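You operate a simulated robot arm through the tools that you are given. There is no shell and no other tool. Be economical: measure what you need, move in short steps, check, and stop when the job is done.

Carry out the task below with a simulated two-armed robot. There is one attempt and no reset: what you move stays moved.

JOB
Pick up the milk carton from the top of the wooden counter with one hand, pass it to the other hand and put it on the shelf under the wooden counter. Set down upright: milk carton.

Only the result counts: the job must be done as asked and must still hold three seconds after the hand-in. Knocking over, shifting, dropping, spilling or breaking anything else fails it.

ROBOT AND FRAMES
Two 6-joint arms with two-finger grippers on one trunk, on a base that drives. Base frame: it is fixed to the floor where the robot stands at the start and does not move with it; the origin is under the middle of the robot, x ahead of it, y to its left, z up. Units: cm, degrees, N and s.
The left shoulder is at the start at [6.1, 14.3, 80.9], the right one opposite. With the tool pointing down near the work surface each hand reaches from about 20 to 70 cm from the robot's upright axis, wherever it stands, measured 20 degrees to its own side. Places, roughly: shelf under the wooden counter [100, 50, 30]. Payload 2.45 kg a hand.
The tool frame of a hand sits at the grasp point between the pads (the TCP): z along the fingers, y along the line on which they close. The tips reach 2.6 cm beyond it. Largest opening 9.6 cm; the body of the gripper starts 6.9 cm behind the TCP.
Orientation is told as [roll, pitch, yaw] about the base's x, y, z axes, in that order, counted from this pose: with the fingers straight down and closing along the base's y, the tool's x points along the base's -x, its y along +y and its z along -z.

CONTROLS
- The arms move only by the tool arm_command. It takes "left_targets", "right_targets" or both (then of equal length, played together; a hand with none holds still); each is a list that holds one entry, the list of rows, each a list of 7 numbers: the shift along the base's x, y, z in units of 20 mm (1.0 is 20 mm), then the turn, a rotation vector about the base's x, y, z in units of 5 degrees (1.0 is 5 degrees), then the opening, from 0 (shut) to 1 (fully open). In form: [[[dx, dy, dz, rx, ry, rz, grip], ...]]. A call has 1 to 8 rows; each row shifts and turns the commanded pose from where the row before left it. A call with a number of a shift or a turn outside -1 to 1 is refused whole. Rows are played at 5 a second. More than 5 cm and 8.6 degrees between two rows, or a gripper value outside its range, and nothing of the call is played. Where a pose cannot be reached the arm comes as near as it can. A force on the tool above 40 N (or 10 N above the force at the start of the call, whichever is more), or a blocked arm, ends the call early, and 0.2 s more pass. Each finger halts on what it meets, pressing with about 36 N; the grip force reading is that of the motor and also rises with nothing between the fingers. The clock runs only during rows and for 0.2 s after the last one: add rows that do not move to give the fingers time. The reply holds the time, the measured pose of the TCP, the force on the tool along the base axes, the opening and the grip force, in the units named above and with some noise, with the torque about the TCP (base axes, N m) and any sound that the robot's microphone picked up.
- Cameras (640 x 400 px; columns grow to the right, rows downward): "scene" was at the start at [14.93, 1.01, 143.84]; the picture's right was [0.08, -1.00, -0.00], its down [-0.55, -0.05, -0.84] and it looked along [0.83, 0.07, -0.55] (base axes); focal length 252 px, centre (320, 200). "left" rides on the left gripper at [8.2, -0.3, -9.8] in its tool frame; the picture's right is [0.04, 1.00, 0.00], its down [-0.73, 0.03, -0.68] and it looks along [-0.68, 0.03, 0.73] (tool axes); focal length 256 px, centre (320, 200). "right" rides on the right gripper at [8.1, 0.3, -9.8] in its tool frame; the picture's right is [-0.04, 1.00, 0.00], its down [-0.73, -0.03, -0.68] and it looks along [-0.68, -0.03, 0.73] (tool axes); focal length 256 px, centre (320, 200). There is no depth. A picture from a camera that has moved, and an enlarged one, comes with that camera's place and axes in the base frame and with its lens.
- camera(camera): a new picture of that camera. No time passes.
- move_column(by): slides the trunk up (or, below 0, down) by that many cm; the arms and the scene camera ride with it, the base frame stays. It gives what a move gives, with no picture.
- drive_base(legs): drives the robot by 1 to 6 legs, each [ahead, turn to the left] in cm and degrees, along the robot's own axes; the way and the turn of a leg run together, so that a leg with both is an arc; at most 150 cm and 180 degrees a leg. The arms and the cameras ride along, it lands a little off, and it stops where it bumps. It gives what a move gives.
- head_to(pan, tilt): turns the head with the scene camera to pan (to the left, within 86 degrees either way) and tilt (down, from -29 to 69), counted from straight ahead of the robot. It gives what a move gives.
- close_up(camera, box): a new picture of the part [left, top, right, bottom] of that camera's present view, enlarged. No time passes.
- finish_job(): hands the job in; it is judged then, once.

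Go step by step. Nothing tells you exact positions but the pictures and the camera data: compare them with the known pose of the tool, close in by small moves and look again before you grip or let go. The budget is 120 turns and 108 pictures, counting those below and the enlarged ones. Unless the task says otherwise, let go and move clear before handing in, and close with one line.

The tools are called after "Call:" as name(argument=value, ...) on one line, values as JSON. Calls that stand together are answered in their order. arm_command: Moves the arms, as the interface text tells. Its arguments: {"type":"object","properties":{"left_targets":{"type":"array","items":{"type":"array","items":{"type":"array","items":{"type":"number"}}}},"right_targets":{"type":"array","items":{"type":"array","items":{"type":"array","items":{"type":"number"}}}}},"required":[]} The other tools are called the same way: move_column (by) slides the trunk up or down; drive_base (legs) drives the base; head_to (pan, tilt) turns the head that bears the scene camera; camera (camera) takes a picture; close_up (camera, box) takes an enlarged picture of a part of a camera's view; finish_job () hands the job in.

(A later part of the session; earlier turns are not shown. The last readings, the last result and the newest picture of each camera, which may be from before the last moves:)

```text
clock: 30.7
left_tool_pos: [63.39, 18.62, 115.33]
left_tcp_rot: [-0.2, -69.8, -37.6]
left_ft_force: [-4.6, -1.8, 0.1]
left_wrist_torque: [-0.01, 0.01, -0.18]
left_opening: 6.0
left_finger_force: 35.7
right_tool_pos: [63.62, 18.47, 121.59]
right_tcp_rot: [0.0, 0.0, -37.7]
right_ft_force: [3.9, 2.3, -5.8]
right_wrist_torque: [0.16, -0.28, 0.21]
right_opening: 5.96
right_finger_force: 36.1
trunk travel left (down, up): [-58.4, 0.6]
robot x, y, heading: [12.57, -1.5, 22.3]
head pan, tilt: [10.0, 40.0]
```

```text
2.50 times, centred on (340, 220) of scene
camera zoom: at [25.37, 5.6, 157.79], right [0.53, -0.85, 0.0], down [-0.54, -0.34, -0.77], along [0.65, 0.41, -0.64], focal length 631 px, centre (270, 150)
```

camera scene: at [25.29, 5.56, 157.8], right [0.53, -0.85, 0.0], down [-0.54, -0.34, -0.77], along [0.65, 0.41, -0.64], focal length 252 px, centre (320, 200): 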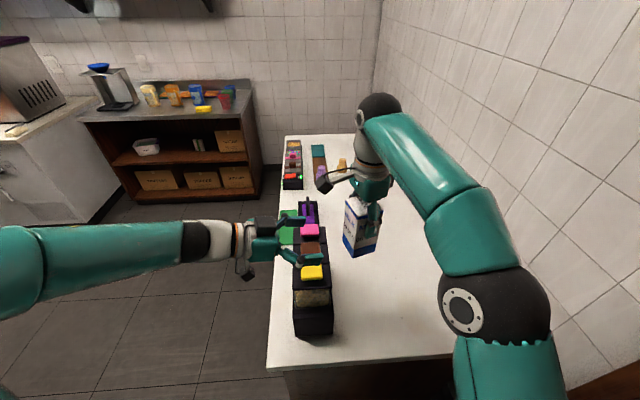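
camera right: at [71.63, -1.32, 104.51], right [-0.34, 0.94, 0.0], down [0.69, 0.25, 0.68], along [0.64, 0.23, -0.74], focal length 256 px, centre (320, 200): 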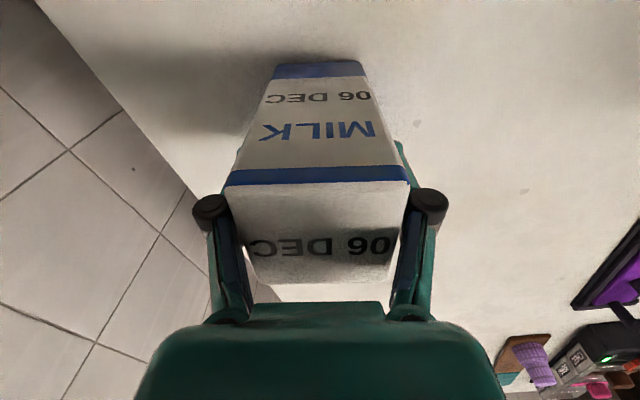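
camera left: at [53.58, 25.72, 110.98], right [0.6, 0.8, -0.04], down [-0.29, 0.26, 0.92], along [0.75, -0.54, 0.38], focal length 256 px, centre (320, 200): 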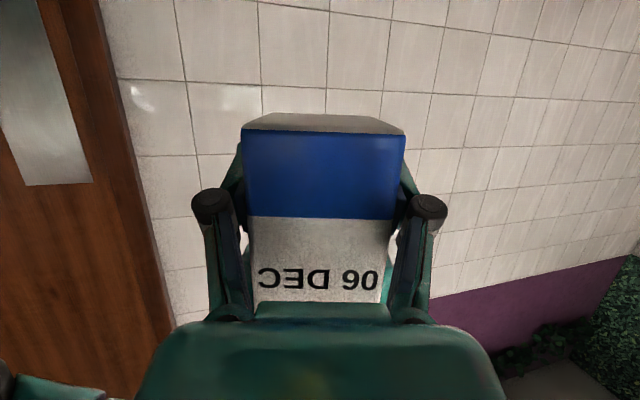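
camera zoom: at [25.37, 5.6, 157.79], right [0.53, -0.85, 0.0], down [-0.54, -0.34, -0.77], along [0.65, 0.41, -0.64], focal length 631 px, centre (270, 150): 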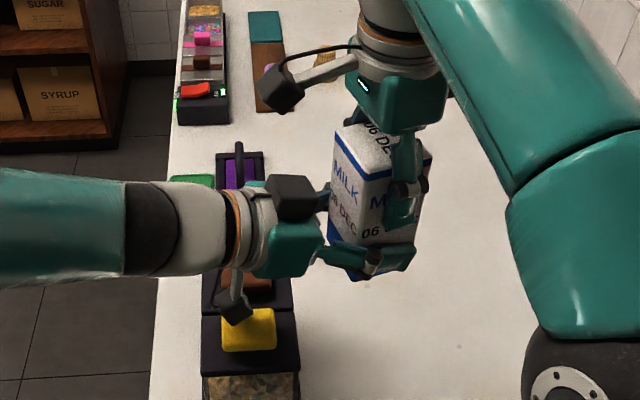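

Both hands hold the carton (6.0 cm). I'll open the right hand and watch the forces.

Call:
arm_command(right_targets=[[[0, 0, 0, 0, 0, 0, 0.75], [0, 0, 0, 0, 0, 0, 0.95], [0, 0, 0, 0, 0, 0, 0.95], [0, 0, 0.2, 0, 0, 0, 0.95], [0, 0, 0.6, 0, 0, 0, 0.95], [0, 0, 0.8, 0, 0, 0, 0.95], [0, 0, 0.8, 0, 0, 0, 0.95]]], left_targets=[[[0, 0, 0, 0, 0, 0, 0.3], [0, 0, 0, 0, 0, 0, 0.3], [0, 0, 0, 0, 0, 0, 0.3], [0, 0, 0, 0, 0, 0, 0.3], [0, 0, 0, 0, 0, 0, 0.3], [0, 0, 0, 0, 0, 0, 0.3], [0, 0, 0, 0, 0, 0, 0.3]]])

Call:
camera(camera="scene")

```text
clock: 32.3
left_tool_pos: [63.43, 18.4, 115.46]
left_tcp_rot: [0.5, -70.1, -38.4]
left_ft_force: [-5.1, -8.2, -0.7]
left_wrist_torque: [0.5, -0.02, 0.29]
left_opening: 5.97
left_finger_force: 36.5
right_tool_pos: [62.31, 17.01, 125.35]
right_tcp_rot: [0.1, 0.0, -37.4]
right_ft_force: [4.2, 4.6, -0.7]
right_wrist_torque: [-0.41, 0.37, 0.0]
right_opening: 9.41
right_finger_force: 2.4
right hand out of reach, approached as far as the arm can: row 5, 6, 7
trunk travel left (down, up): [-58.4, 0.6]
robot x, y, heading: [12.47, -1.47, 22.3]
head pan, tilt: [10.0, 40.0]
```

```text
73 pictures are left
camera scene: at [25.37, 5.6, 157.79], right [0.53, -0.85, 0.0], down [-0.54, -0.34, -0.77], along [0.65, 0.41, -0.64], focal length 252 px, centre (320, 200)
```

scene: 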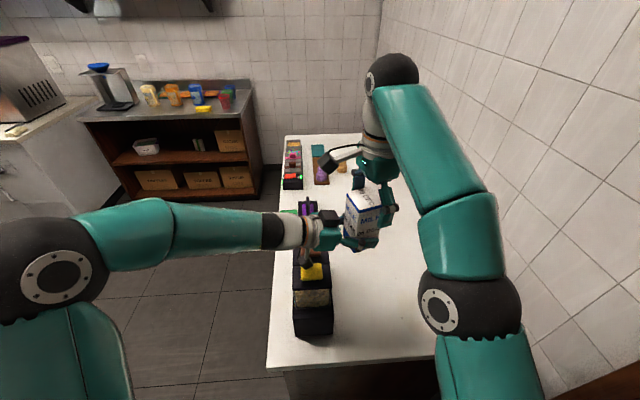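

The left hand holds the carton, but the right arm hit its upward limit and one open finger leans on it. I'll centre the carton between the open fingers, then withdraw it with the left hand along its own axis.

Call:
arm_command(left_targets=[[[-0.25, -0.32, 0, 0, 0, 0, 0.3], [-0.25, -0.32, 0, 0, 0, 0, 0.3], [-0.4, 0.305, 0.1, 0, 0, 0, 0.3], [-0.793, 0.609, 0.1, 0, 0, 0, 0.3], [-0.793, 0.609, 0.1, 0, 0, 0, 0.3]]])

Call:
close_up(camera="scene", box=[240, 140, 440, 300])

```text
clock: 33.5
left_tool_pos: [58.27, 20.31, 115.91]
left_tcp_rot: [-0.2, -70.0, -37.6]
left_ft_force: [-0.2, 0.0, -4.3]
left_wrist_torque: [0.01, -0.02, 0.03]
left_opening: 5.98
left_finger_force: 36.1
right_tool_pos: [62.18, 16.91, 125.39]
right_tcp_rot: [-0.1, 0.1, -37.6]
right_ft_force: [-0.7, 0.7, 0.1]
right_wrist_torque: [-0.01, 0.01, 0.01]
right_opening: 9.1
right_finger_force: 0.1
trunk travel left (down, up): [-58.4, 0.6]
robot x, y, heading: [12.53, -1.45, 22.3]
head pan, tilt: [10.0, 40.0]
```

```text
2.50 times, centred on (340, 220) of scene
camera zoom: at [25.29, 5.63, 157.8], right [0.53, -0.85, 0.0], down [-0.54, -0.34, -0.77], along [0.65, 0.41, -0.64], focal length 631 px, centre (270, 150)
```

zoom: 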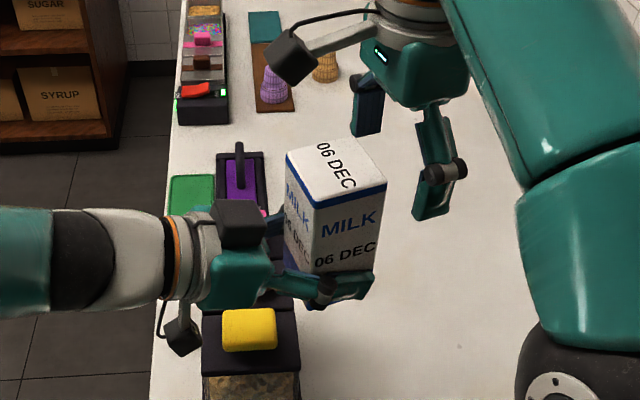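

The handover is done: the left hand alone holds the carton upright with about 4.3 N of weight. Now I'll separate the hands, right hand to the right and left hand to the left and up.

Call:
arm_command(left_targets=[[[-0.4, 0.3, 0.4, 0, 0, 0, 0.3], [-0.6, 0.6, 0.4, 0, 0, 0, 0.3], [-0.4, 1, 0.2, 0, 0, 0, 0.3], [-0.3, 1, 0.2, 0, 0, 0, 0.3], [-0.3, 1, 0, 0, 0, 0, 0.3], [-0.3, 1, 0, 0, 0, 0, 0.3], [-0.3, 1, 0, 0, 0, 0, 0.3], [-0.3, 1, 0, 0, 0, 0, 0.3]]], right_targets=[[[0, -0.3, 0, 0, 0, 0, 0.95], [0, -1, 0, 0, 0, 0, 0.95], [0, -1, 0, 0, 0, 0, 0.95], [0, -1, 0, 0, 0, 1, 0.95], [0, -1, 0, 0, 0, 1, 0.95], [-0.5, -1, 0, 0, 0, 1, 0.95], [-0.5, -1, 0, 0, 0, 1, 0.95], [-0.5, -1, 0, 0, 0, 1, 0.95]]])

Call:
camera(camera="scene")

```text
clock: 35.3
left_tool_pos: [52.54, 34.17, 118.26]
left_tcp_rot: [0.0, -69.9, -37.8]
left_ft_force: [-0.4, -0.4, -5.2]
left_wrist_torque: [0.0, -0.01, -0.02]
left_opening: 5.97
left_finger_force: 35.4
right_tool_pos: [59.4, 2.13, 125.29]
right_tcp_rot: [0.0, 0.1, -12.4]
right_ft_force: [-0.2, 0.6, 0.2]
right_wrist_torque: [-0.01, -0.02, 0.0]
right_opening: 9.11
right_finger_force: 0.1
trunk travel left (down, up): [-58.4, 0.6]
robot x, y, heading: [12.54, -1.17, 22.4]
head pan, tilt: [10.0, 40.0]
```

```text
71 pictures are left
camera scene: at [25.26, 5.57, 157.81], right [0.53, -0.85, 0.0], down [-0.54, -0.34, -0.77], along [0.65, 0.41, -0.64], focal length 252 px, centre (320, 200)
```

scene: 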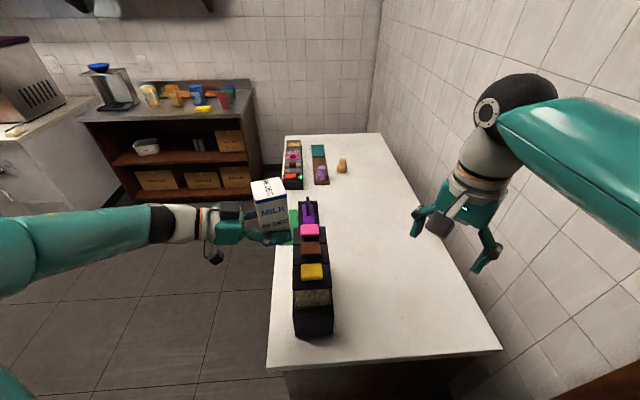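

The hands are clear of each other. Now I'll drive: back out, then around to the left side of the counter, staying well away.

Call:
drive_base(legs=[[-20, 0], [0, 73], [75, 0], [0, -32], [77, 0], [0, -60]])

Call:
head_to(pan=-50, tilt=35)

Call:
camera(camera="scene")

```text
clock: 40.8
left_tool_pos: [-28.66, 40.08, 118.18]
left_tcp_rot: [-0.6, -69.8, 35.7]
left_ft_force: [-1.7, -0.2, -6.8]
left_wrist_torque: [0.0, -0.11, -0.07]
left_opening: 5.98
left_finger_force: 35.7
right_tool_pos: [3.93, 37.07, 125.35]
right_tcp_rot: [-0.2, 0.1, 60.2]
right_ft_force: [-0.7, -0.2, -0.8]
right_wrist_torque: [0.01, -0.13, 0.05]
right_opening: 9.14
right_finger_force: 0.1
trunk travel left (down, up): [-58.4, 0.6]
robot x, y, heading: [-0.61, -8.44, 95.2]
head pan, tilt: [10.0, 40.0]
stopped in leg 3: the robot was blocked; the commanded pose is now the measured one
```

```text
clock: 42.1
left_tool_pos: [-28.16, 40.03, 118.46]
left_tcp_rot: [0.1, -69.9, 35.0]
left_ft_force: [-0.2, -0.4, -5.0]
left_wrist_torque: [-0.01, -0.04, 0.01]
left_opening: 5.99
left_finger_force: 35.7
right_tool_pos: [4.42, 37.19, 125.46]
right_tcp_rot: [-0.1, 0.1, 60.2]
right_ft_force: [1.0, -0.2, -0.3]
right_wrist_torque: [-0.02, 0.0, 0.02]
right_opening: 9.14
right_finger_force: 0.1
trunk travel left (down, up): [-58.4, 0.6]
robot x, y, heading: [-0.63, -8.27, 95.2]
head pan, tilt: [-50.0, 35.0]
```

```text
70 pictures are left
camera scene: at [4.96, 4.39, 158.56], right [0.71, -0.7, 0.0], down [-0.4, -0.41, -0.82], along [0.58, 0.58, -0.57], focal length 252 px, centre (320, 200)
```

scene: 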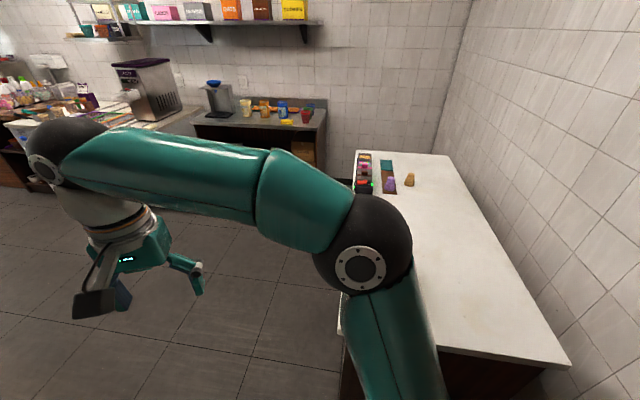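

The robot was blocked at once on the third leg. I need to see what is in front of the base.

Call:
head_to(pan=0, tilt=65)

Call:
camera(camera="scene")

Call:
head_to(pan=-70, tilt=65)

Call:
camera(camera="scene")

Call:
head_to(pan=70, tilt=50)

Call:
camera(camera="scene")

```text
clock: 43.2
left_tool_pos: [-28.14, 40.1, 118.42]
left_tcp_rot: [0.0, -69.7, 35.1]
left_ft_force: [-0.8, 0.3, -4.9]
left_wrist_torque: [-0.01, -0.02, 0.02]
left_opening: 5.97
left_finger_force: 35.7
right_tool_pos: [4.43, 37.12, 125.59]
right_tcp_rot: [0.0, 0.1, 60.1]
right_ft_force: [-0.4, -0.7, 0.4]
right_wrist_torque: [-0.01, 0.01, -0.01]
right_opening: 9.13
right_finger_force: 0.0
trunk travel left (down, up): [-58.4, 0.6]
robot x, y, heading: [-0.43, -8.52, 95.1]
head pan, tilt: [0.0, 65.0]
```

```text
69 pictures are left
camera scene: at [-1.75, 4.2, 154.57], right [1.0, 0.09, 0.0], down [0.08, -0.9, -0.42], along [-0.04, 0.42, -0.91], focal length 252 px, centre (320, 200)
```

scene: 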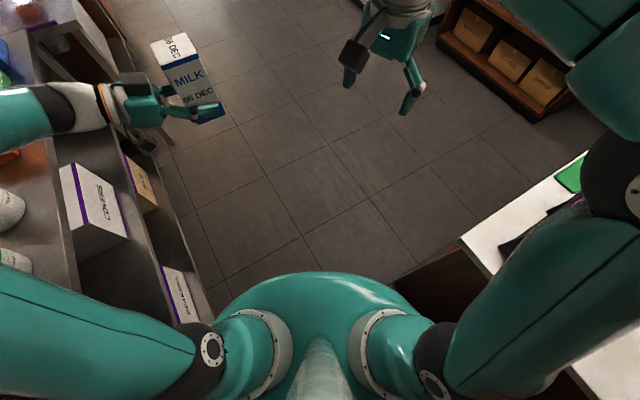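

```text
clock: 44.7
left_tool_pos: [-28.15, 40.06, 118.48]
left_tcp_rot: [0.2, -69.8, 35.1]
left_ft_force: [0.0, -0.2, -4.9]
left_wrist_torque: [-0.04, 0.02, -0.01]
left_opening: 5.99
left_finger_force: 36.2
right_tool_pos: [4.51, 37.31, 125.47]
right_tcp_rot: [0.0, 0.2, 60.2]
right_ft_force: [-0.1, -0.2, 0.6]
right_wrist_torque: [0.02, 0.01, 0.02]
right_opening: 9.13
right_finger_force: 0.0
trunk travel left (down, up): [-58.4, 0.6]
robot x, y, heading: [-0.84, -8.17, 95.2]
head pan, tilt: [-70.0, 65.0]
```

```text
68 pictures are left
camera scene: at [4.29, 0.74, 154.57], right [0.43, -0.9, 0.0], down [-0.82, -0.39, -0.42], along [0.38, 0.18, -0.91], focal length 252 px, centre (320, 200)
```

scene: 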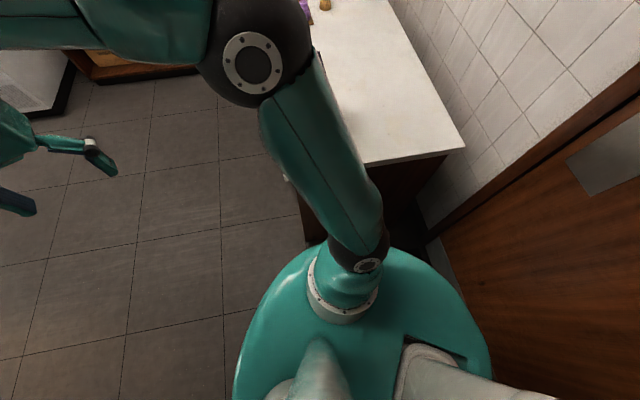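

```text
clock: 46.9
left_tool_pos: [-28.08, 40.09, 118.37]
left_tcp_rot: [0.1, -69.8, 35.0]
left_ft_force: [-0.8, -0.8, -5.3]
left_wrist_torque: [-0.01, 0.01, 0.0]
left_opening: 5.97
left_finger_force: 36.3
right_tool_pos: [4.37, 37.25, 125.48]
right_tcp_rot: [0.0, 0.2, 60.2]
right_ft_force: [1.0, 0.1, -0.2]
right_wrist_torque: [0.02, 0.02, -0.03]
right_opening: 9.11
right_finger_force: 0.1
trunk travel left (down, up): [-58.4, 0.6]
robot x, y, heading: [-0.56, -8.04, 95.0]
head pan, tilt: [70.0, 50.0]
```

```text
67 pictures are left
camera scene: at [-8.64, 0.12, 156.38], right [0.26, 0.97, 0.0], down [0.74, -0.2, -0.64], along [-0.62, 0.16, -0.77], focal length 252 px, centre (320, 200)
```

scene: 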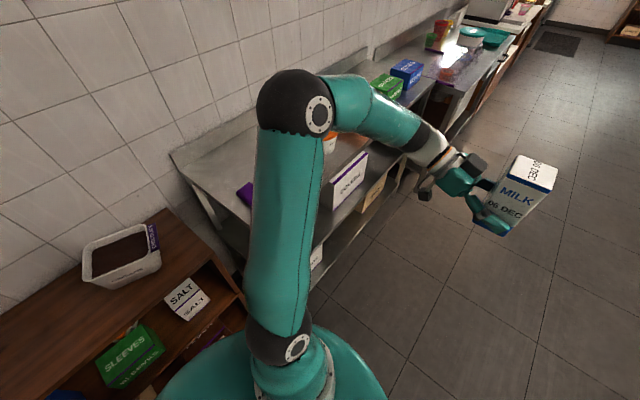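

There is a wooden shelf unit and a steel rack close on the robot's left and behind, so the base is probably grazing that shelf. I'll turn slightly away from it and creep forward.

Call:
drive_base(legs=[[0, -15], [10, 0]])

```text
clock: 49.0
left_tool_pos: [-12.62, 55.47, 118.39]
left_tcp_rot: [0.0, -69.7, 19.9]
left_ft_force: [0.5, 0.6, -5.8]
left_wrist_torque: [-0.02, 0.05, -0.05]
left_opening: 5.95
left_finger_force: 36.0
right_tool_pos: [18.23, 44.24, 125.41]
right_tcp_rot: [0.1, 0.3, 45.1]
right_ft_force: [0.2, 0.0, 0.4]
right_wrist_torque: [-0.04, 0.06, -0.04]
right_opening: 9.11
right_finger_force: 0.1
trunk travel left (down, up): [-58.4, 0.6]
robot x, y, heading: [0.94, 1.87, 80.1]
head pan, tilt: [70.0, 50.0]
```

That freed it. Now bearing left of the counter's corner and going on past it.

Call:
drive_base(legs=[[0, 24], [55, 0]])

Call:
head_to(pan=0, tilt=60)

Call:
camera(camera="scene")

```text
clock: 53.6
left_tool_pos: [-46.67, 98.7, 118.45]
left_tcp_rot: [-0.1, -69.7, 43.9]
left_ft_force: [-0.2, 0.9, -4.4]
left_wrist_torque: [0.0, -0.01, -0.01]
left_opening: 5.95
left_finger_force: 36.5
right_tool_pos: [-14.03, 100.59, 125.48]
right_tcp_rot: [0.0, 0.2, 68.9]
right_ft_force: [0.3, 0.3, -0.1]
right_wrist_torque: [-0.04, 0.03, 0.02]
right_opening: 9.13
right_finger_force: 0.1
trunk travel left (down, up): [-58.4, 0.6]
robot x, y, heading: [-12.79, 54.46, 104.0]
head pan, tilt: [70.0, 50.0]
```

```text
clock: 55.0
left_tool_pos: [-46.71, 98.55, 118.53]
left_tcp_rot: [0.1, -69.9, 43.8]
left_ft_force: [-0.5, 0.0, -5.3]
left_wrist_torque: [0.03, 0.01, 0.0]
left_opening: 5.97
left_finger_force: 35.3
right_tool_pos: [-14.04, 100.62, 125.64]
right_tcp_rot: [0.0, 0.2, 68.9]
right_ft_force: [-0.1, 1.1, 0.5]
right_wrist_torque: [0.02, 0.02, 0.0]
right_opening: 9.1
right_finger_force: 0.1
trunk travel left (down, up): [-58.4, 0.6]
robot x, y, heading: [-12.8, 54.93, 103.9]
head pan, tilt: [0.0, 60.0]
```

```text
66 pictures are left
camera scene: at [-16.07, 67.48, 155.12], right [0.97, 0.24, 0.0], down [0.21, -0.84, -0.5], along [-0.12, 0.48, -0.87], focal length 252 px, centre (320, 200)
```

scene: 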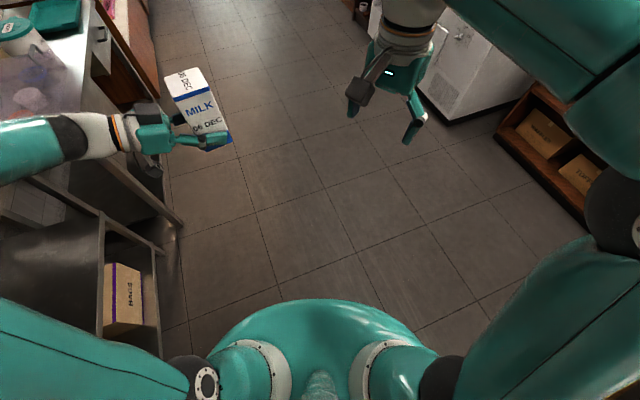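

The way is clear. I'll drive to the standoff point about 95 cm from the counter's left side and turn to face it.

Call:
drive_base(legs=[[0, -37], [87, 0], [0, -121]])

Call:
head_to(pan=0, tilt=35)

Call:
camera(camera="scene")

```text
clock: 65.6
left_tool_pos: [76.72, 135.79, 118.4]
left_tcp_rot: [0.2, -69.5, -82.6]
left_ft_force: [-1.1, -1.1, -4.4]
left_wrist_torque: [0.11, -0.03, 0.06]
left_opening: 5.95
left_finger_force: 36.0
right_tool_pos: [59.08, 108.23, 125.55]
right_tcp_rot: [0.1, 0.2, -57.3]
right_ft_force: [-0.6, -0.6, 0.3]
right_wrist_torque: [0.12, -0.01, -0.02]
right_opening: 9.14
right_finger_force: 0.1
trunk travel left (down, up): [-58.4, 0.6]
robot x, y, heading: [23.38, 140.22, -24.1]
head pan, tilt: [0.0, 60.0]
stopped in leg 3: the robot was blocked; the commanded pose is now the measured one
```

```text
clock: 66.5
left_tool_pos: [76.65, 136.05, 118.5]
left_tcp_rot: [0.3, -69.7, -82.4]
left_ft_force: [0.6, -0.2, -5.4]
left_wrist_torque: [0.0, -0.02, 0.0]
left_opening: 5.98
left_finger_force: 36.0
right_tool_pos: [59.01, 108.55, 125.63]
right_tcp_rot: [-0.1, 0.2, -57.3]
right_ft_force: [-0.2, 0.3, 0.3]
right_wrist_torque: [0.02, 0.0, 0.05]
right_opening: 9.1
right_finger_force: 0.1
trunk travel left (down, up): [-58.4, 0.6]
robot x, y, heading: [23.49, 140.4, -24.3]
head pan, tilt: [0.0, 35.0]
```

```text
65 pictures are left
camera scene: at [36.99, 134.31, 158.54], right [-0.41, -0.91, 0.0], down [-0.52, 0.24, -0.82], along [0.75, -0.34, -0.58], focal length 252 px, centre (320, 200)
```

scene: 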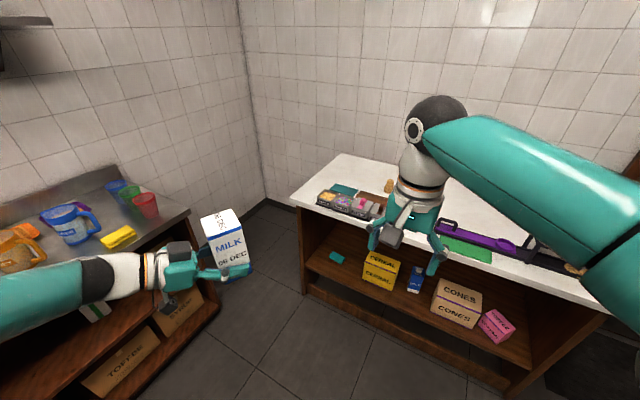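

I see the counter's left side is open, with a shelf holding cereal, a blue carton, cones and a pink box. The turn was blocked at heading −24°, so I'll look to both sides of the robot.

Call:
head_to(pan=75, tilt=55)

Call:
camera(camera="scene")

Call:
head_to(pan=-75, tilt=55)

Call:
camera(camera="scene")

```text
clock: 67.9
left_tool_pos: [76.84, 136.2, 118.49]
left_tcp_rot: [0.2, -69.8, -82.5]
left_ft_force: [-0.1, -0.1, -4.3]
left_wrist_torque: [-0.03, 0.01, 0.02]
left_opening: 5.96
left_finger_force: 36.1
right_tool_pos: [59.22, 108.7, 125.7]
right_tcp_rot: [0.1, 0.3, -57.3]
right_ft_force: [-0.5, -0.7, -0.5]
right_wrist_torque: [-0.03, 0.0, 0.01]
right_opening: 9.11
right_finger_force: 0.0
trunk travel left (down, up): [-58.4, 0.6]
robot x, y, heading: [23.35, 140.33, -24.4]
head pan, tilt: [75.0, 55.0]
```

```text
64 pictures are left
camera scene: at [33.54, 143.58, 155.73], right [0.77, -0.63, 0.0], down [-0.52, -0.63, -0.57], along [0.36, 0.44, -0.82], focal length 252 px, centre (320, 200)
```

scene: 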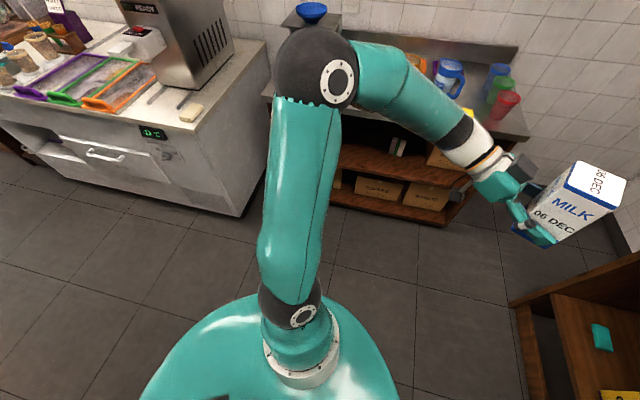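

```text
clock: 70.3
left_tool_pos: [76.94, 136.1, 118.52]
left_tcp_rot: [0.2, -69.7, -82.5]
left_ft_force: [0.8, 0.0, -4.9]
left_wrist_torque: [0.0, 0.02, -0.01]
left_opening: 5.96
left_finger_force: 36.1
right_tool_pos: [59.04, 108.63, 125.67]
right_tcp_rot: [0.0, 0.1, -57.3]
right_ft_force: [-0.6, -0.3, -0.3]
right_wrist_torque: [0.0, -0.02, 0.0]
right_opening: 9.11
right_finger_force: 0.1
trunk travel left (down, up): [-58.4, 0.6]
robot x, y, heading: [23.5, 139.91, -24.5]
head pan, tilt: [-75.0, 55.0]
```

```text
63 pictures are left
camera scene: at [27.81, 130.88, 155.73], right [-0.99, 0.16, 0.0], down [0.13, 0.81, -0.57], along [-0.09, -0.57, -0.82], focal length 252 px, centre (320, 200)
```

scene: 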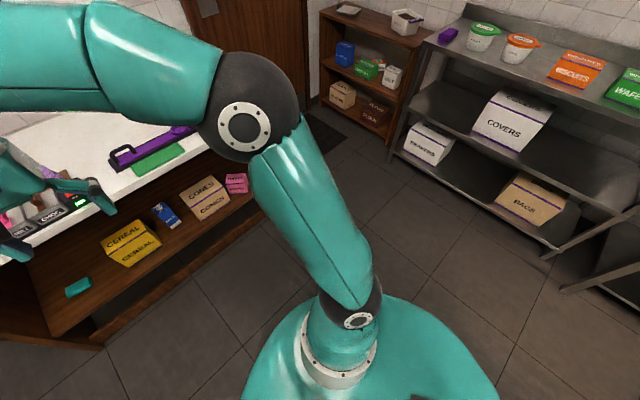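

Nothing obviously touches the robot and there is floor all round, so I'll retry the remaining turn.

Call:
drive_base(legs=[[0, -15]])

```text
clock: 71.7
left_tool_pos: [73.89, 121.89, 118.47]
left_tcp_rot: [0.1, -69.7, -97.8]
left_ft_force: [0.4, -0.5, -4.4]
left_wrist_torque: [0.03, -0.02, 0.01]
left_opening: 5.97
left_finger_force: 36.3
right_tool_pos: [49.63, 100.13, 125.64]
right_tcp_rot: [-0.1, 0.2, -72.6]
right_ft_force: [0.3, -0.8, 0.1]
right_wrist_torque: [-0.01, 0.01, 0.0]
right_opening: 9.15
right_finger_force: 0.0
trunk travel left (down, up): [-58.4, 0.6]
robot x, y, heading: [24.3, 140.93, -39.8]
head pan, tilt: [-75.0, 55.0]
```

That worked. Finishing the turn to face the counter squarely, and looking at the shelf.

Call:
drive_base(legs=[[0, -14]])

Call:
head_to(pan=0, tilt=40)

Call:
camera(camera="scene")

```text
clock: 73.0
left_tool_pos: [67.96, 110.5, 118.63]
left_tcp_rot: [0.3, -69.7, -111.9]
left_ft_force: [0.6, -0.2, -5.0]
left_wrist_torque: [0.0, 0.03, -0.01]
left_opening: 5.95
left_finger_force: 35.9
right_tool_pos: [38.92, 95.21, 125.68]
right_tcp_rot: [-0.1, 0.2, -86.7]
right_ft_force: [-0.6, 0.3, -0.2]
right_wrist_torque: [0.01, 0.0, 0.01]
right_opening: 9.06
right_finger_force: 0.0
trunk travel left (down, up): [-58.4, 0.6]
robot x, y, heading: [25.14, 141.46, -53.6]
head pan, tilt: [-75.0, 55.0]
```

```text
clock: 74.5
left_tool_pos: [68.02, 110.43, 118.59]
left_tcp_rot: [0.1, -69.7, -111.7]
left_ft_force: [-0.5, 0.5, -4.6]
left_wrist_torque: [0.0, -0.01, 0.04]
left_opening: 5.97
left_finger_force: 36.4
right_tool_pos: [38.93, 95.09, 125.68]
right_tcp_rot: [-0.1, 0.2, -86.7]
right_ft_force: [0.5, 0.1, 0.3]
right_wrist_torque: [0.0, -0.03, 0.01]
right_opening: 9.12
right_finger_force: 0.1
trunk travel left (down, up): [-58.4, 0.6]
robot x, y, heading: [25.49, 141.19, -53.9]
head pan, tilt: [0.0, 40.0]
```

```text
62 pictures are left
camera scene: at [33.81, 130.0, 157.79], right [-0.81, -0.59, 0.0], down [-0.38, 0.52, -0.77], along [0.45, -0.62, -0.64], focal length 252 px, centre (320, 200)
```

scene: 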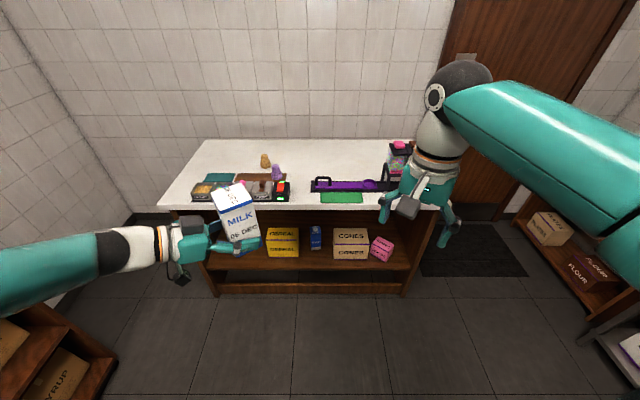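

I'm square to the counter, about 98 cm off, and the shelf is visible with free spots at its left end. Lowering the trunk to shelf level.

Call:
move_column(by=-50)

Call:
head_to(pan=5, tilt=28)

Call:
camera(camera="scene")

```text
refused: -50 is not a number from -40 to 40
```

```text
clock: 75.2
left_tool_pos: [67.92, 110.43, 118.62]
left_tcp_rot: [0.2, -69.7, -111.8]
left_ft_force: [0.3, 0.3, -5.3]
left_wrist_torque: [-0.01, 0.01, 0.0]
left_opening: 5.97
left_finger_force: 35.9
right_tool_pos: [38.92, 95.27, 125.7]
right_tcp_rot: [0.0, 0.2, -86.6]
right_ft_force: [1.0, -0.3, 0.2]
right_wrist_torque: [0.03, 0.01, -0.03]
right_opening: 9.09
right_finger_force: 0.2
trunk travel left (down, up): [-58.4, 0.6]
robot x, y, heading: [25.28, 141.37, -53.9]
head pan, tilt: [5.0, 28.0]
```

```text
61 pictures are left
camera scene: at [34.81, 130.0, 159.64], right [-0.75, -0.66, 0.0], down [-0.31, 0.35, -0.88], along [0.58, -0.66, -0.47], focal length 252 px, centre (320, 200)
```

scene: 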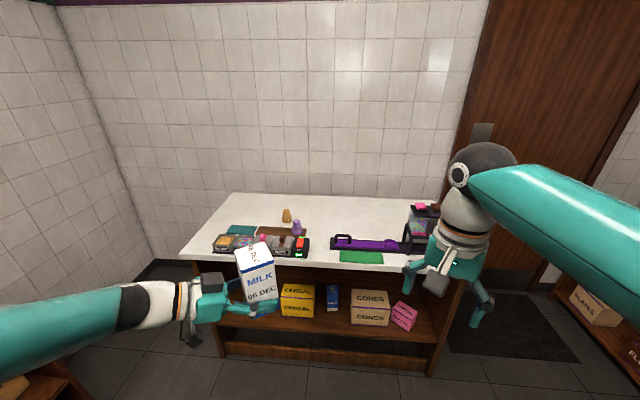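

Call:
move_column(by=-40)

Call:
move_column(by=-14)

Call:
head_to(pan=8, tilt=30)

Call:
camera(camera="scene")

Call:
camera(camera="left")

```text
clock: 79.0
left_tool_pos: [67.86, 110.59, 78.61]
left_tcp_rot: [0.2, -69.7, -111.8]
left_ft_force: [-1.4, -0.1, -5.4]
left_wrist_torque: [0.02, -0.02, -0.01]
left_opening: 5.98
left_finger_force: 35.7
right_tool_pos: [38.93, 95.25, 85.67]
right_tcp_rot: [0.0, 0.1, -86.7]
right_ft_force: [-1.2, 0.3, -0.5]
right_wrist_torque: [-0.02, 0.02, 0.0]
right_opening: 9.11
right_finger_force: 0.0
trunk travel left (down, up): [-18.4, 40.6]
robot x, y, heading: [25.18, 141.72, -53.9]
head pan, tilt: [5.0, 28.0]
```

```text
clock: 80.7
left_tool_pos: [67.82, 110.48, 64.6]
left_tcp_rot: [0.2, -69.6, -111.7]
left_ft_force: [-0.4, 0.0, -5.1]
left_wrist_torque: [0.0, 0.02, -0.02]
left_opening: 5.97
left_finger_force: 35.9
right_tool_pos: [39.03, 95.29, 71.76]
right_tcp_rot: [-0.1, 0.3, -86.7]
right_ft_force: [0.3, -0.8, 0.3]
right_wrist_torque: [0.01, -0.01, 0.01]
right_opening: 9.13
right_finger_force: 0.1
trunk travel left (down, up): [-4.4, 54.6]
robot x, y, heading: [25.54, 141.6, -53.8]
head pan, tilt: [5.0, 28.0]
```

```text
clock: 81.3
left_tool_pos: [67.86, 110.53, 64.71]
left_tcp_rot: [0.3, -69.8, -111.8]
left_ft_force: [0.4, 0.9, -5.2]
left_wrist_torque: [0.02, -0.03, 0.01]
left_opening: 5.94
left_finger_force: 35.8
right_tool_pos: [39.01, 95.24, 71.79]
right_tcp_rot: [-0.1, 0.2, -86.7]
right_ft_force: [-0.8, 0.2, -0.3]
right_wrist_torque: [-0.01, -0.03, -0.01]
right_opening: 9.11
right_finger_force: 0.1
trunk travel left (down, up): [-4.4, 54.6]
robot x, y, heading: [24.82, 141.69, -53.8]
head pan, tilt: [8.0, 30.0]
```

```text
60 pictures are left
camera scene: at [35.07, 130.42, 105.33], right [-0.72, -0.7, 0.0], down [-0.35, 0.36, -0.87], along [0.6, -0.62, -0.5], focal length 252 px, centre (320, 200)
```

scene: 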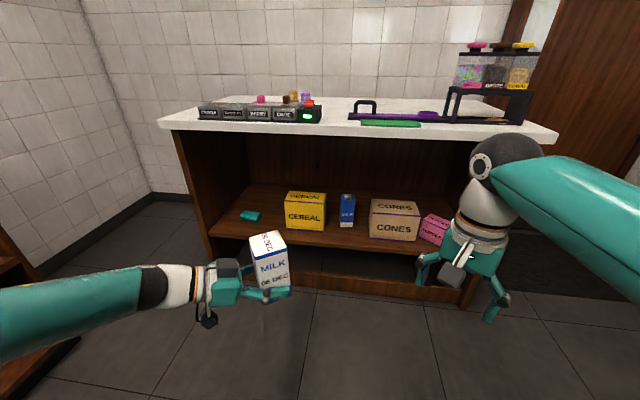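

```text
59 pictures are left
camera left: at [71.93, 121.86, 60.3], right [0.93, -0.36, -0.04], down [0.17, 0.34, 0.92], along [-0.32, -0.87, 0.38], focal length 256 px, centre (320, 200)
```

left: 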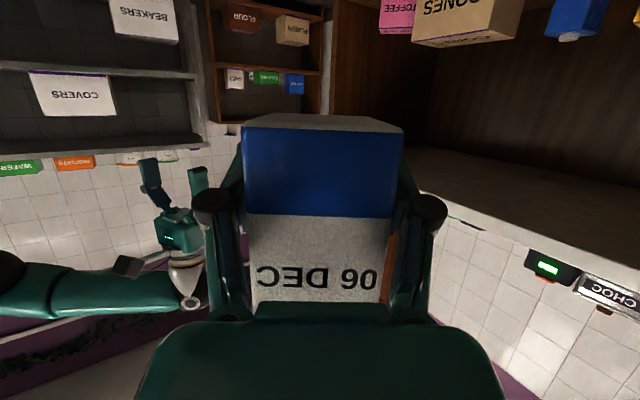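

The shelf lies at about z ≈ 36 with roomy clearance, and there is a free spot between the teal item and the cereal box. I'll turn the left hand to point straight in and draw the right hand back.

Call:
arm_command(left_targets=[[[0.2, -0.27, 0, 0, 0, 1, 0.3], [0.2, -0.27, 0, 0, 0, 1, 0.3], [0.2, -0.27, 0, 0, 0, 1, 0.3], [0.2, -0.27, 0, 0, 0, 1, 0.3], [0.2, -0.27, 0, 0, 0, 1, 0.3], [0.2, -0.27, 0, 0, 0, 1, 0.3]]], right_targets=[[[-0.5, 0.7, 0, 0, 0, 0, 0.95], [-0.5, 0.7, 0, 0, 0, 0, 0.95], [-0.5, 0.7, 0, 0, 0, 0, 0.95], [-0.5, 0.7, 0, 0, 0, 0, 0.95], [-0.5, 0.7, 0, 0, 0, 0, 0.95], [-0.5, 0.7, 0, 0, 0, 0, 0.95]]])

Call:
arm_command(left_targets=[[[0.4, 0.1, 0, 0, 0, 1, 0.3], [0.4, 0.1, 0, 0, 0, 1, 0.3], [0.4, 0.1, 0, 0, 0, 1, 0.3], [0.4, 0.1, 0, 0, 0, 1, 0.3], [0.4, 0.1, 0, 0, 0, 1, 0.3], [0.4, 0.1, 0, 0, 0, 0.6, 0.3]]])

Call:
camera(camera="scene")

Call:
camera(camera="left")

Call:
close_up(camera="scene", box=[190, 170, 350, 270])

```text
clock: 82.8
left_tool_pos: [70.39, 107.24, 64.61]
left_tcp_rot: [0.5, -69.7, -82.2]
left_ft_force: [0.8, -0.1, -5.8]
left_wrist_torque: [0.0, 0.0, 0.02]
left_opening: 5.96
left_finger_force: 36.1
right_tool_pos: [32.91, 103.63, 71.78]
right_tcp_rot: [0.0, 0.3, -86.6]
right_ft_force: [0.7, -0.6, -0.7]
right_wrist_torque: [-0.02, 0.02, 0.05]
right_opening: 9.14
right_finger_force: 0.2
trunk travel left (down, up): [-4.4, 54.6]
robot x, y, heading: [25.19, 141.8, -54.1]
head pan, tilt: [8.0, 30.0]
```

```text
clock: 84.2
left_tool_pos: [75.23, 108.47, 64.66]
left_tcp_rot: [0.2, -69.6, -53.9]
left_ft_force: [0.1, 0.2, -4.6]
left_wrist_torque: [0.0, 0.0, 0.0]
left_opening: 5.94
left_finger_force: 35.7
right_tool_pos: [32.93, 103.54, 71.72]
right_tcp_rot: [-0.1, 0.2, -86.7]
right_ft_force: [-0.9, 0.2, -0.6]
right_wrist_torque: [0.02, 0.02, -0.03]
right_opening: 9.12
right_finger_force: 0.0
trunk travel left (down, up): [-4.4, 54.6]
robot x, y, heading: [25.12, 141.66, -53.8]
head pan, tilt: [8.0, 30.0]
```

```text
58 pictures are left
camera scene: at [35.07, 130.43, 105.33], right [-0.72, -0.7, 0.0], down [-0.35, 0.36, -0.87], along [0.6, -0.62, -0.5], focal length 252 px, centre (320, 200)
```

scene: 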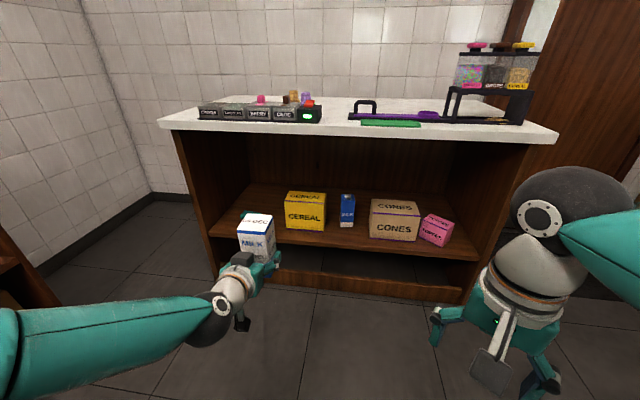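

```text
57 pictures are left
camera left: at [67.59, 118.05, 60.29], right [0.8, 0.6, -0.04], down [-0.2, 0.32, 0.92], along [0.57, -0.73, 0.38], focal length 256 px, centre (320, 200)
```

left: 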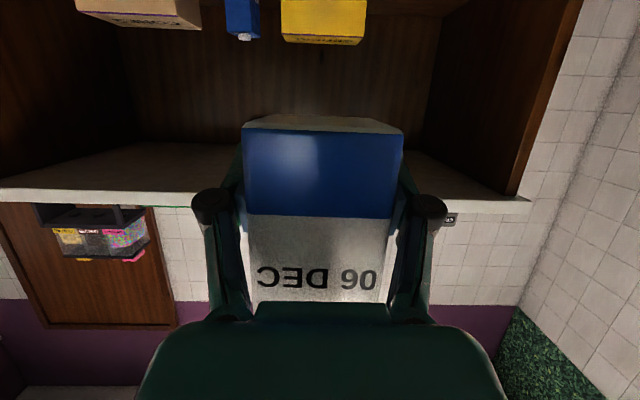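

```text
4.00 times, centred on (270, 220) of scene
camera zoom: at [35.07, 130.43, 105.33], right [-0.72, -0.7, 0.0], down [-0.35, 0.36, -0.87], along [0.6, -0.62, -0.5], focal length 1010 px, centre (520, 120)
```

zoom: 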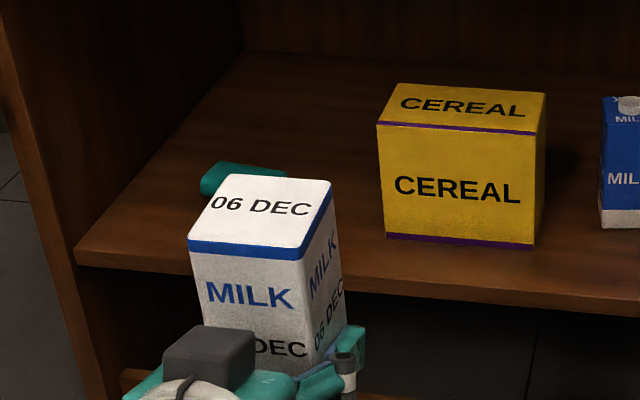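

The hand points straight in. I'll drive 25 cm closer and look again, to triangulate the shelf height and the free spot.

Call:
drive_base(legs=[[25, 0]])

Call:
head_to(pan=15, tilt=40)

Call:
camera(camera="scene")

Call:
camera(camera="left")

```text
clock: 86.0
left_tool_pos: [89.87, 88.69, 64.56]
left_tcp_rot: [0.3, -69.6, -53.9]
left_ft_force: [-0.1, 0.8, -4.6]
left_wrist_torque: [-0.02, 0.0, 0.0]
left_opening: 5.98
left_finger_force: 35.6
right_tool_pos: [47.58, 83.68, 71.79]
right_tcp_rot: [0.0, 0.2, -86.5]
right_ft_force: [0.9, 0.6, -0.7]
right_wrist_torque: [-0.01, 0.01, -0.01]
right_opening: 9.11
right_finger_force: 0.0
trunk travel left (down, up): [-4.4, 54.6]
robot x, y, heading: [39.68, 121.41, -53.7]
head pan, tilt: [8.0, 30.0]
```

```text
clock: 86.7
left_tool_pos: [89.77, 88.59, 64.64]
left_tcp_rot: [0.3, -69.6, -53.8]
left_ft_force: [0.4, -0.7, -5.8]
left_wrist_torque: [0.03, -0.01, 0.03]
left_opening: 5.99
left_finger_force: 36.1
right_tool_pos: [47.64, 83.75, 71.88]
right_tcp_rot: [0.0, 0.3, -86.5]
right_ft_force: [-0.3, -0.5, -0.1]
right_wrist_torque: [-0.01, -0.02, -0.01]
right_opening: 9.13
right_finger_force: 0.1
trunk travel left (down, up): [-4.4, 54.6]
robot x, y, heading: [40.05, 121.66, -53.8]
head pan, tilt: [15.0, 40.0]
```

```text
55 pictures are left
camera scene: at [50.03, 111.64, 103.8], right [-0.63, -0.78, 0.0], down [-0.5, 0.4, -0.77], along [0.6, -0.48, -0.64], focal length 252 px, centre (320, 200)
```

scene: 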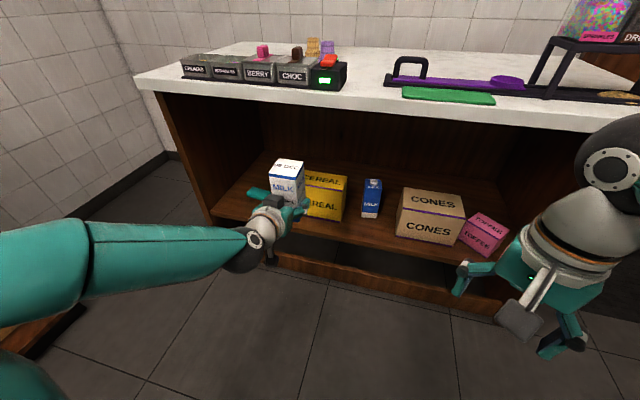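

```text
54 pictures are left
camera left: at [82.24, 98.14, 60.32], right [0.8, 0.6, -0.04], down [-0.2, 0.32, 0.92], along [0.57, -0.73, 0.38], focal length 256 px, centre (320, 200)
```

left: 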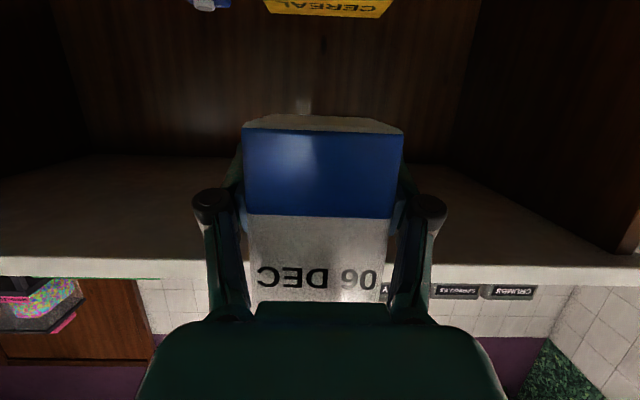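

I'll lower the carton outside the shelf so the left camera can look along the shelf surface.

Call:
move_column(by=-4)

Call:
arm_command(left_targets=[[[0, 0, -1, 0, 0, 0, 0.3], [0, 0, -1, 0, 0, 0, 0.3], [0, 0, -1, 0, 0, 0, 0.3], [0, 0, -1, 0, 0, 0, 0.3], [0, 0, -1, 0, 0, 0, 0.3], [0, 0, -1, 0, 0, 0, 0.3]]])

Call:
camera(camera="left")

Call:
camera(camera="scene")

```text
clock: 87.5
left_tool_pos: [89.75, 88.56, 60.63]
left_tcp_rot: [0.3, -69.7, -53.9]
left_ft_force: [0.5, 0.0, -4.9]
left_wrist_torque: [-0.01, -0.01, 0.02]
left_opening: 5.98
left_finger_force: 35.9
right_tool_pos: [47.58, 83.73, 68.02]
right_tcp_rot: [0.1, 0.2, -86.7]
right_ft_force: [0.2, 0.1, -1.2]
right_wrist_torque: [0.02, 0.01, 0.0]
right_opening: 9.12
right_finger_force: 0.1
trunk travel left (down, up): [-0.4, 58.6]
robot x, y, heading: [39.75, 121.35, -53.8]
head pan, tilt: [15.0, 40.0]
```

```text
clock: 88.9
left_tool_pos: [89.86, 88.72, 48.66]
left_tcp_rot: [0.2, -69.6, -53.8]
left_ft_force: [1.3, 0.9, -5.0]
left_wrist_torque: [-0.01, 0.02, 0.01]
left_opening: 5.95
left_finger_force: 36.3
right_tool_pos: [47.56, 83.67, 67.93]
right_tcp_rot: [0.0, 0.1, -86.7]
right_ft_force: [0.8, 0.2, 0.6]
right_wrist_torque: [-0.04, -0.03, -0.02]
right_opening: 9.13
right_finger_force: 0.1
trunk travel left (down, up): [-0.4, 58.6]
robot x, y, heading: [39.91, 121.74, -53.5]
head pan, tilt: [15.0, 40.0]
```

```text
53 pictures are left
camera left: at [82.31, 98.19, 44.34], right [0.8, 0.6, -0.04], down [-0.2, 0.32, 0.92], along [0.57, -0.73, 0.38], focal length 256 px, centre (320, 200)
```

left: 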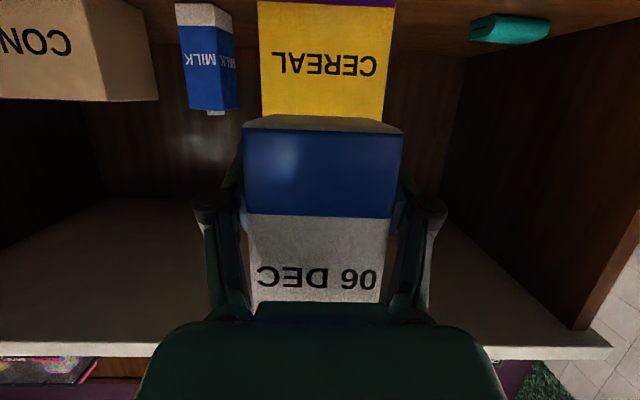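

```text
52 pictures are left
camera scene: at [50.02, 111.65, 99.8], right [-0.63, -0.78, 0.0], down [-0.5, 0.4, -0.77], along [0.6, -0.48, -0.64], focal length 252 px, centre (320, 200)
```

scene: 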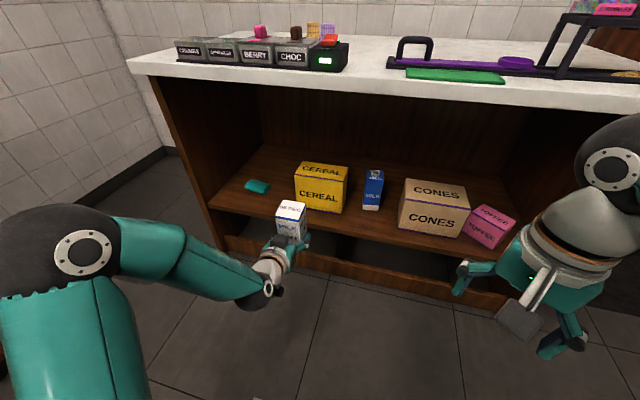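

The shelf is at z ≈ 35.5, and the area about 10 cm left of the cereal box, in front of the teal item, is free. The target is about (119.5, 79.8). I'll shift the left arm sideways first, still outside the shelf.

Call:
arm_command(left_targets=[[[0.94, 0.69, 0, 0, 0, 0, 0.3], [0.94, 0.69, 0, 0, 0, 0, 0.3], [0.94, 0.69, 0, 0, 0, 0, 0.3], [0.94, 0.69, 0, 0, 0, 0, 0.3], [0.94, 0.69, 0, 0, 0, 0, 0.3], [0.94, 0.69, 0, 0, 0, 0, 0.3], [0.94, 0.69, 0, 0, 0, 0, 0.3], [0.94, 0.69, 0, 0, 0, 0, 0.3]]])

Call:
camera(camera="left")

```text
clock: 90.7
left_tool_pos: [105.0, 99.81, 48.61]
left_tcp_rot: [0.4, -69.6, -53.9]
left_ft_force: [1.0, -0.3, -4.4]
left_wrist_torque: [0.04, 0.01, 0.0]
left_opening: 5.97
left_finger_force: 35.8
right_tool_pos: [47.6, 83.66, 67.87]
right_tcp_rot: [0.0, 0.2, -86.6]
right_ft_force: [-0.4, -0.2, 0.4]
right_wrist_torque: [0.01, -0.02, 0.03]
right_opening: 9.12
right_finger_force: 0.1
trunk travel left (down, up): [-0.4, 58.6]
robot x, y, heading: [39.82, 121.89, -53.7]
head pan, tilt: [15.0, 40.0]
```

```text
51 pictures are left
camera left: at [97.44, 109.33, 44.3], right [0.8, 0.6, -0.04], down [-0.2, 0.32, 0.92], along [0.57, -0.73, 0.38], focal length 256 px, centre (320, 200)
```

left: 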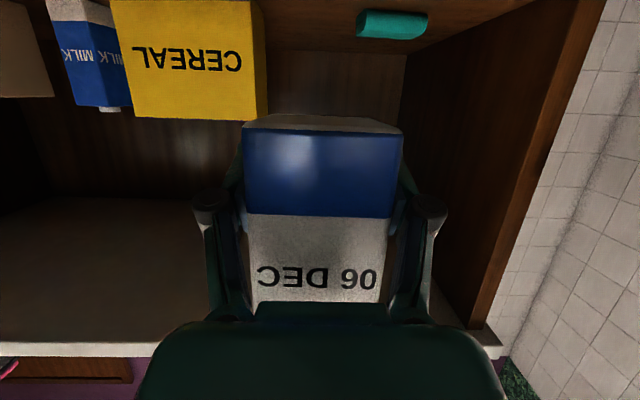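

The lane is clear: cereal to the right, end panel to the left. Driving 18 cm ahead, carton about 10 cm above the shelf surface.

Call:
drive_base(legs=[[18, 0]])

Call:
camera(camera="left")

Call:
head_to(pan=30, tilt=50)

Call:
camera(camera="scene")

```text
clock: 92.2
left_tool_pos: [115.81, 85.32, 48.5]
left_tcp_rot: [0.3, -69.7, -53.7]
left_ft_force: [0.0, 0.2, -4.3]
left_wrist_torque: [-0.02, 0.01, -0.02]
left_opening: 5.96
left_finger_force: 35.7
right_tool_pos: [58.4, 69.11, 67.91]
right_tcp_rot: [-0.1, 0.2, -86.5]
right_ft_force: [-0.2, -1.0, -0.4]
right_wrist_torque: [-0.01, 0.03, -0.02]
right_opening: 9.13
right_finger_force: 0.2
trunk travel left (down, up): [-0.4, 58.6]
robot x, y, heading: [50.31, 107.29, -53.5]
head pan, tilt: [15.0, 40.0]
```

```text
50 pictures are left
camera left: at [108.18, 94.82, 44.31], right [0.79, 0.61, -0.04], down [-0.2, 0.32, 0.92], along [0.57, -0.73, 0.38], focal length 256 px, centre (320, 200)
```

left: 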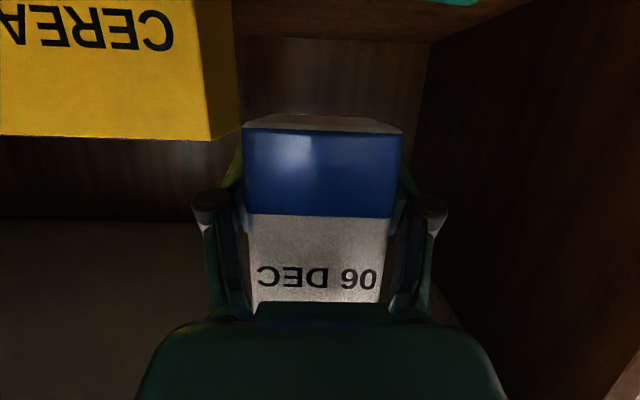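

```text
clock: 93.0
left_tool_pos: [115.82, 85.32, 48.57]
left_tcp_rot: [0.2, -69.6, -53.7]
left_ft_force: [-0.8, 0.0, -4.4]
left_wrist_torque: [0.0, 0.01, 0.03]
left_opening: 5.98
left_finger_force: 36.0
right_tool_pos: [58.4, 69.02, 67.87]
right_tcp_rot: [-0.1, 0.3, -86.5]
right_ft_force: [0.0, -0.9, 0.3]
right_wrist_torque: [0.02, 0.0, 0.0]
right_opening: 9.12
right_finger_force: 0.0
trunk travel left (down, up): [-0.4, 58.6]
robot x, y, heading: [50.66, 106.91, -53.4]
head pan, tilt: [30.0, 50.0]
```

```text
49 pictures are left
camera scene: at [61.2, 99.28, 98.38], right [-0.4, -0.92, 0.0], down [-0.7, 0.31, -0.64], along [0.59, -0.26, -0.77], focal length 252 px, centre (320, 200)
```

scene: 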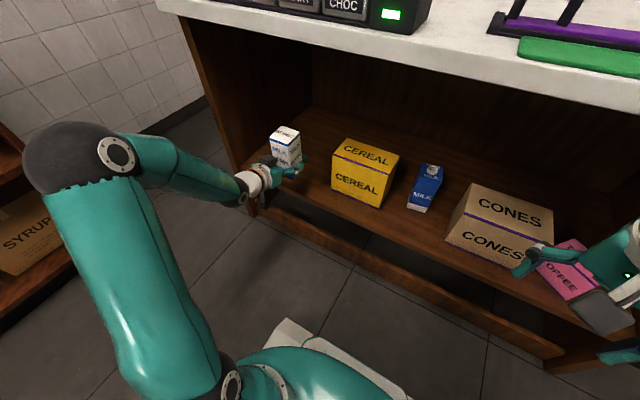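

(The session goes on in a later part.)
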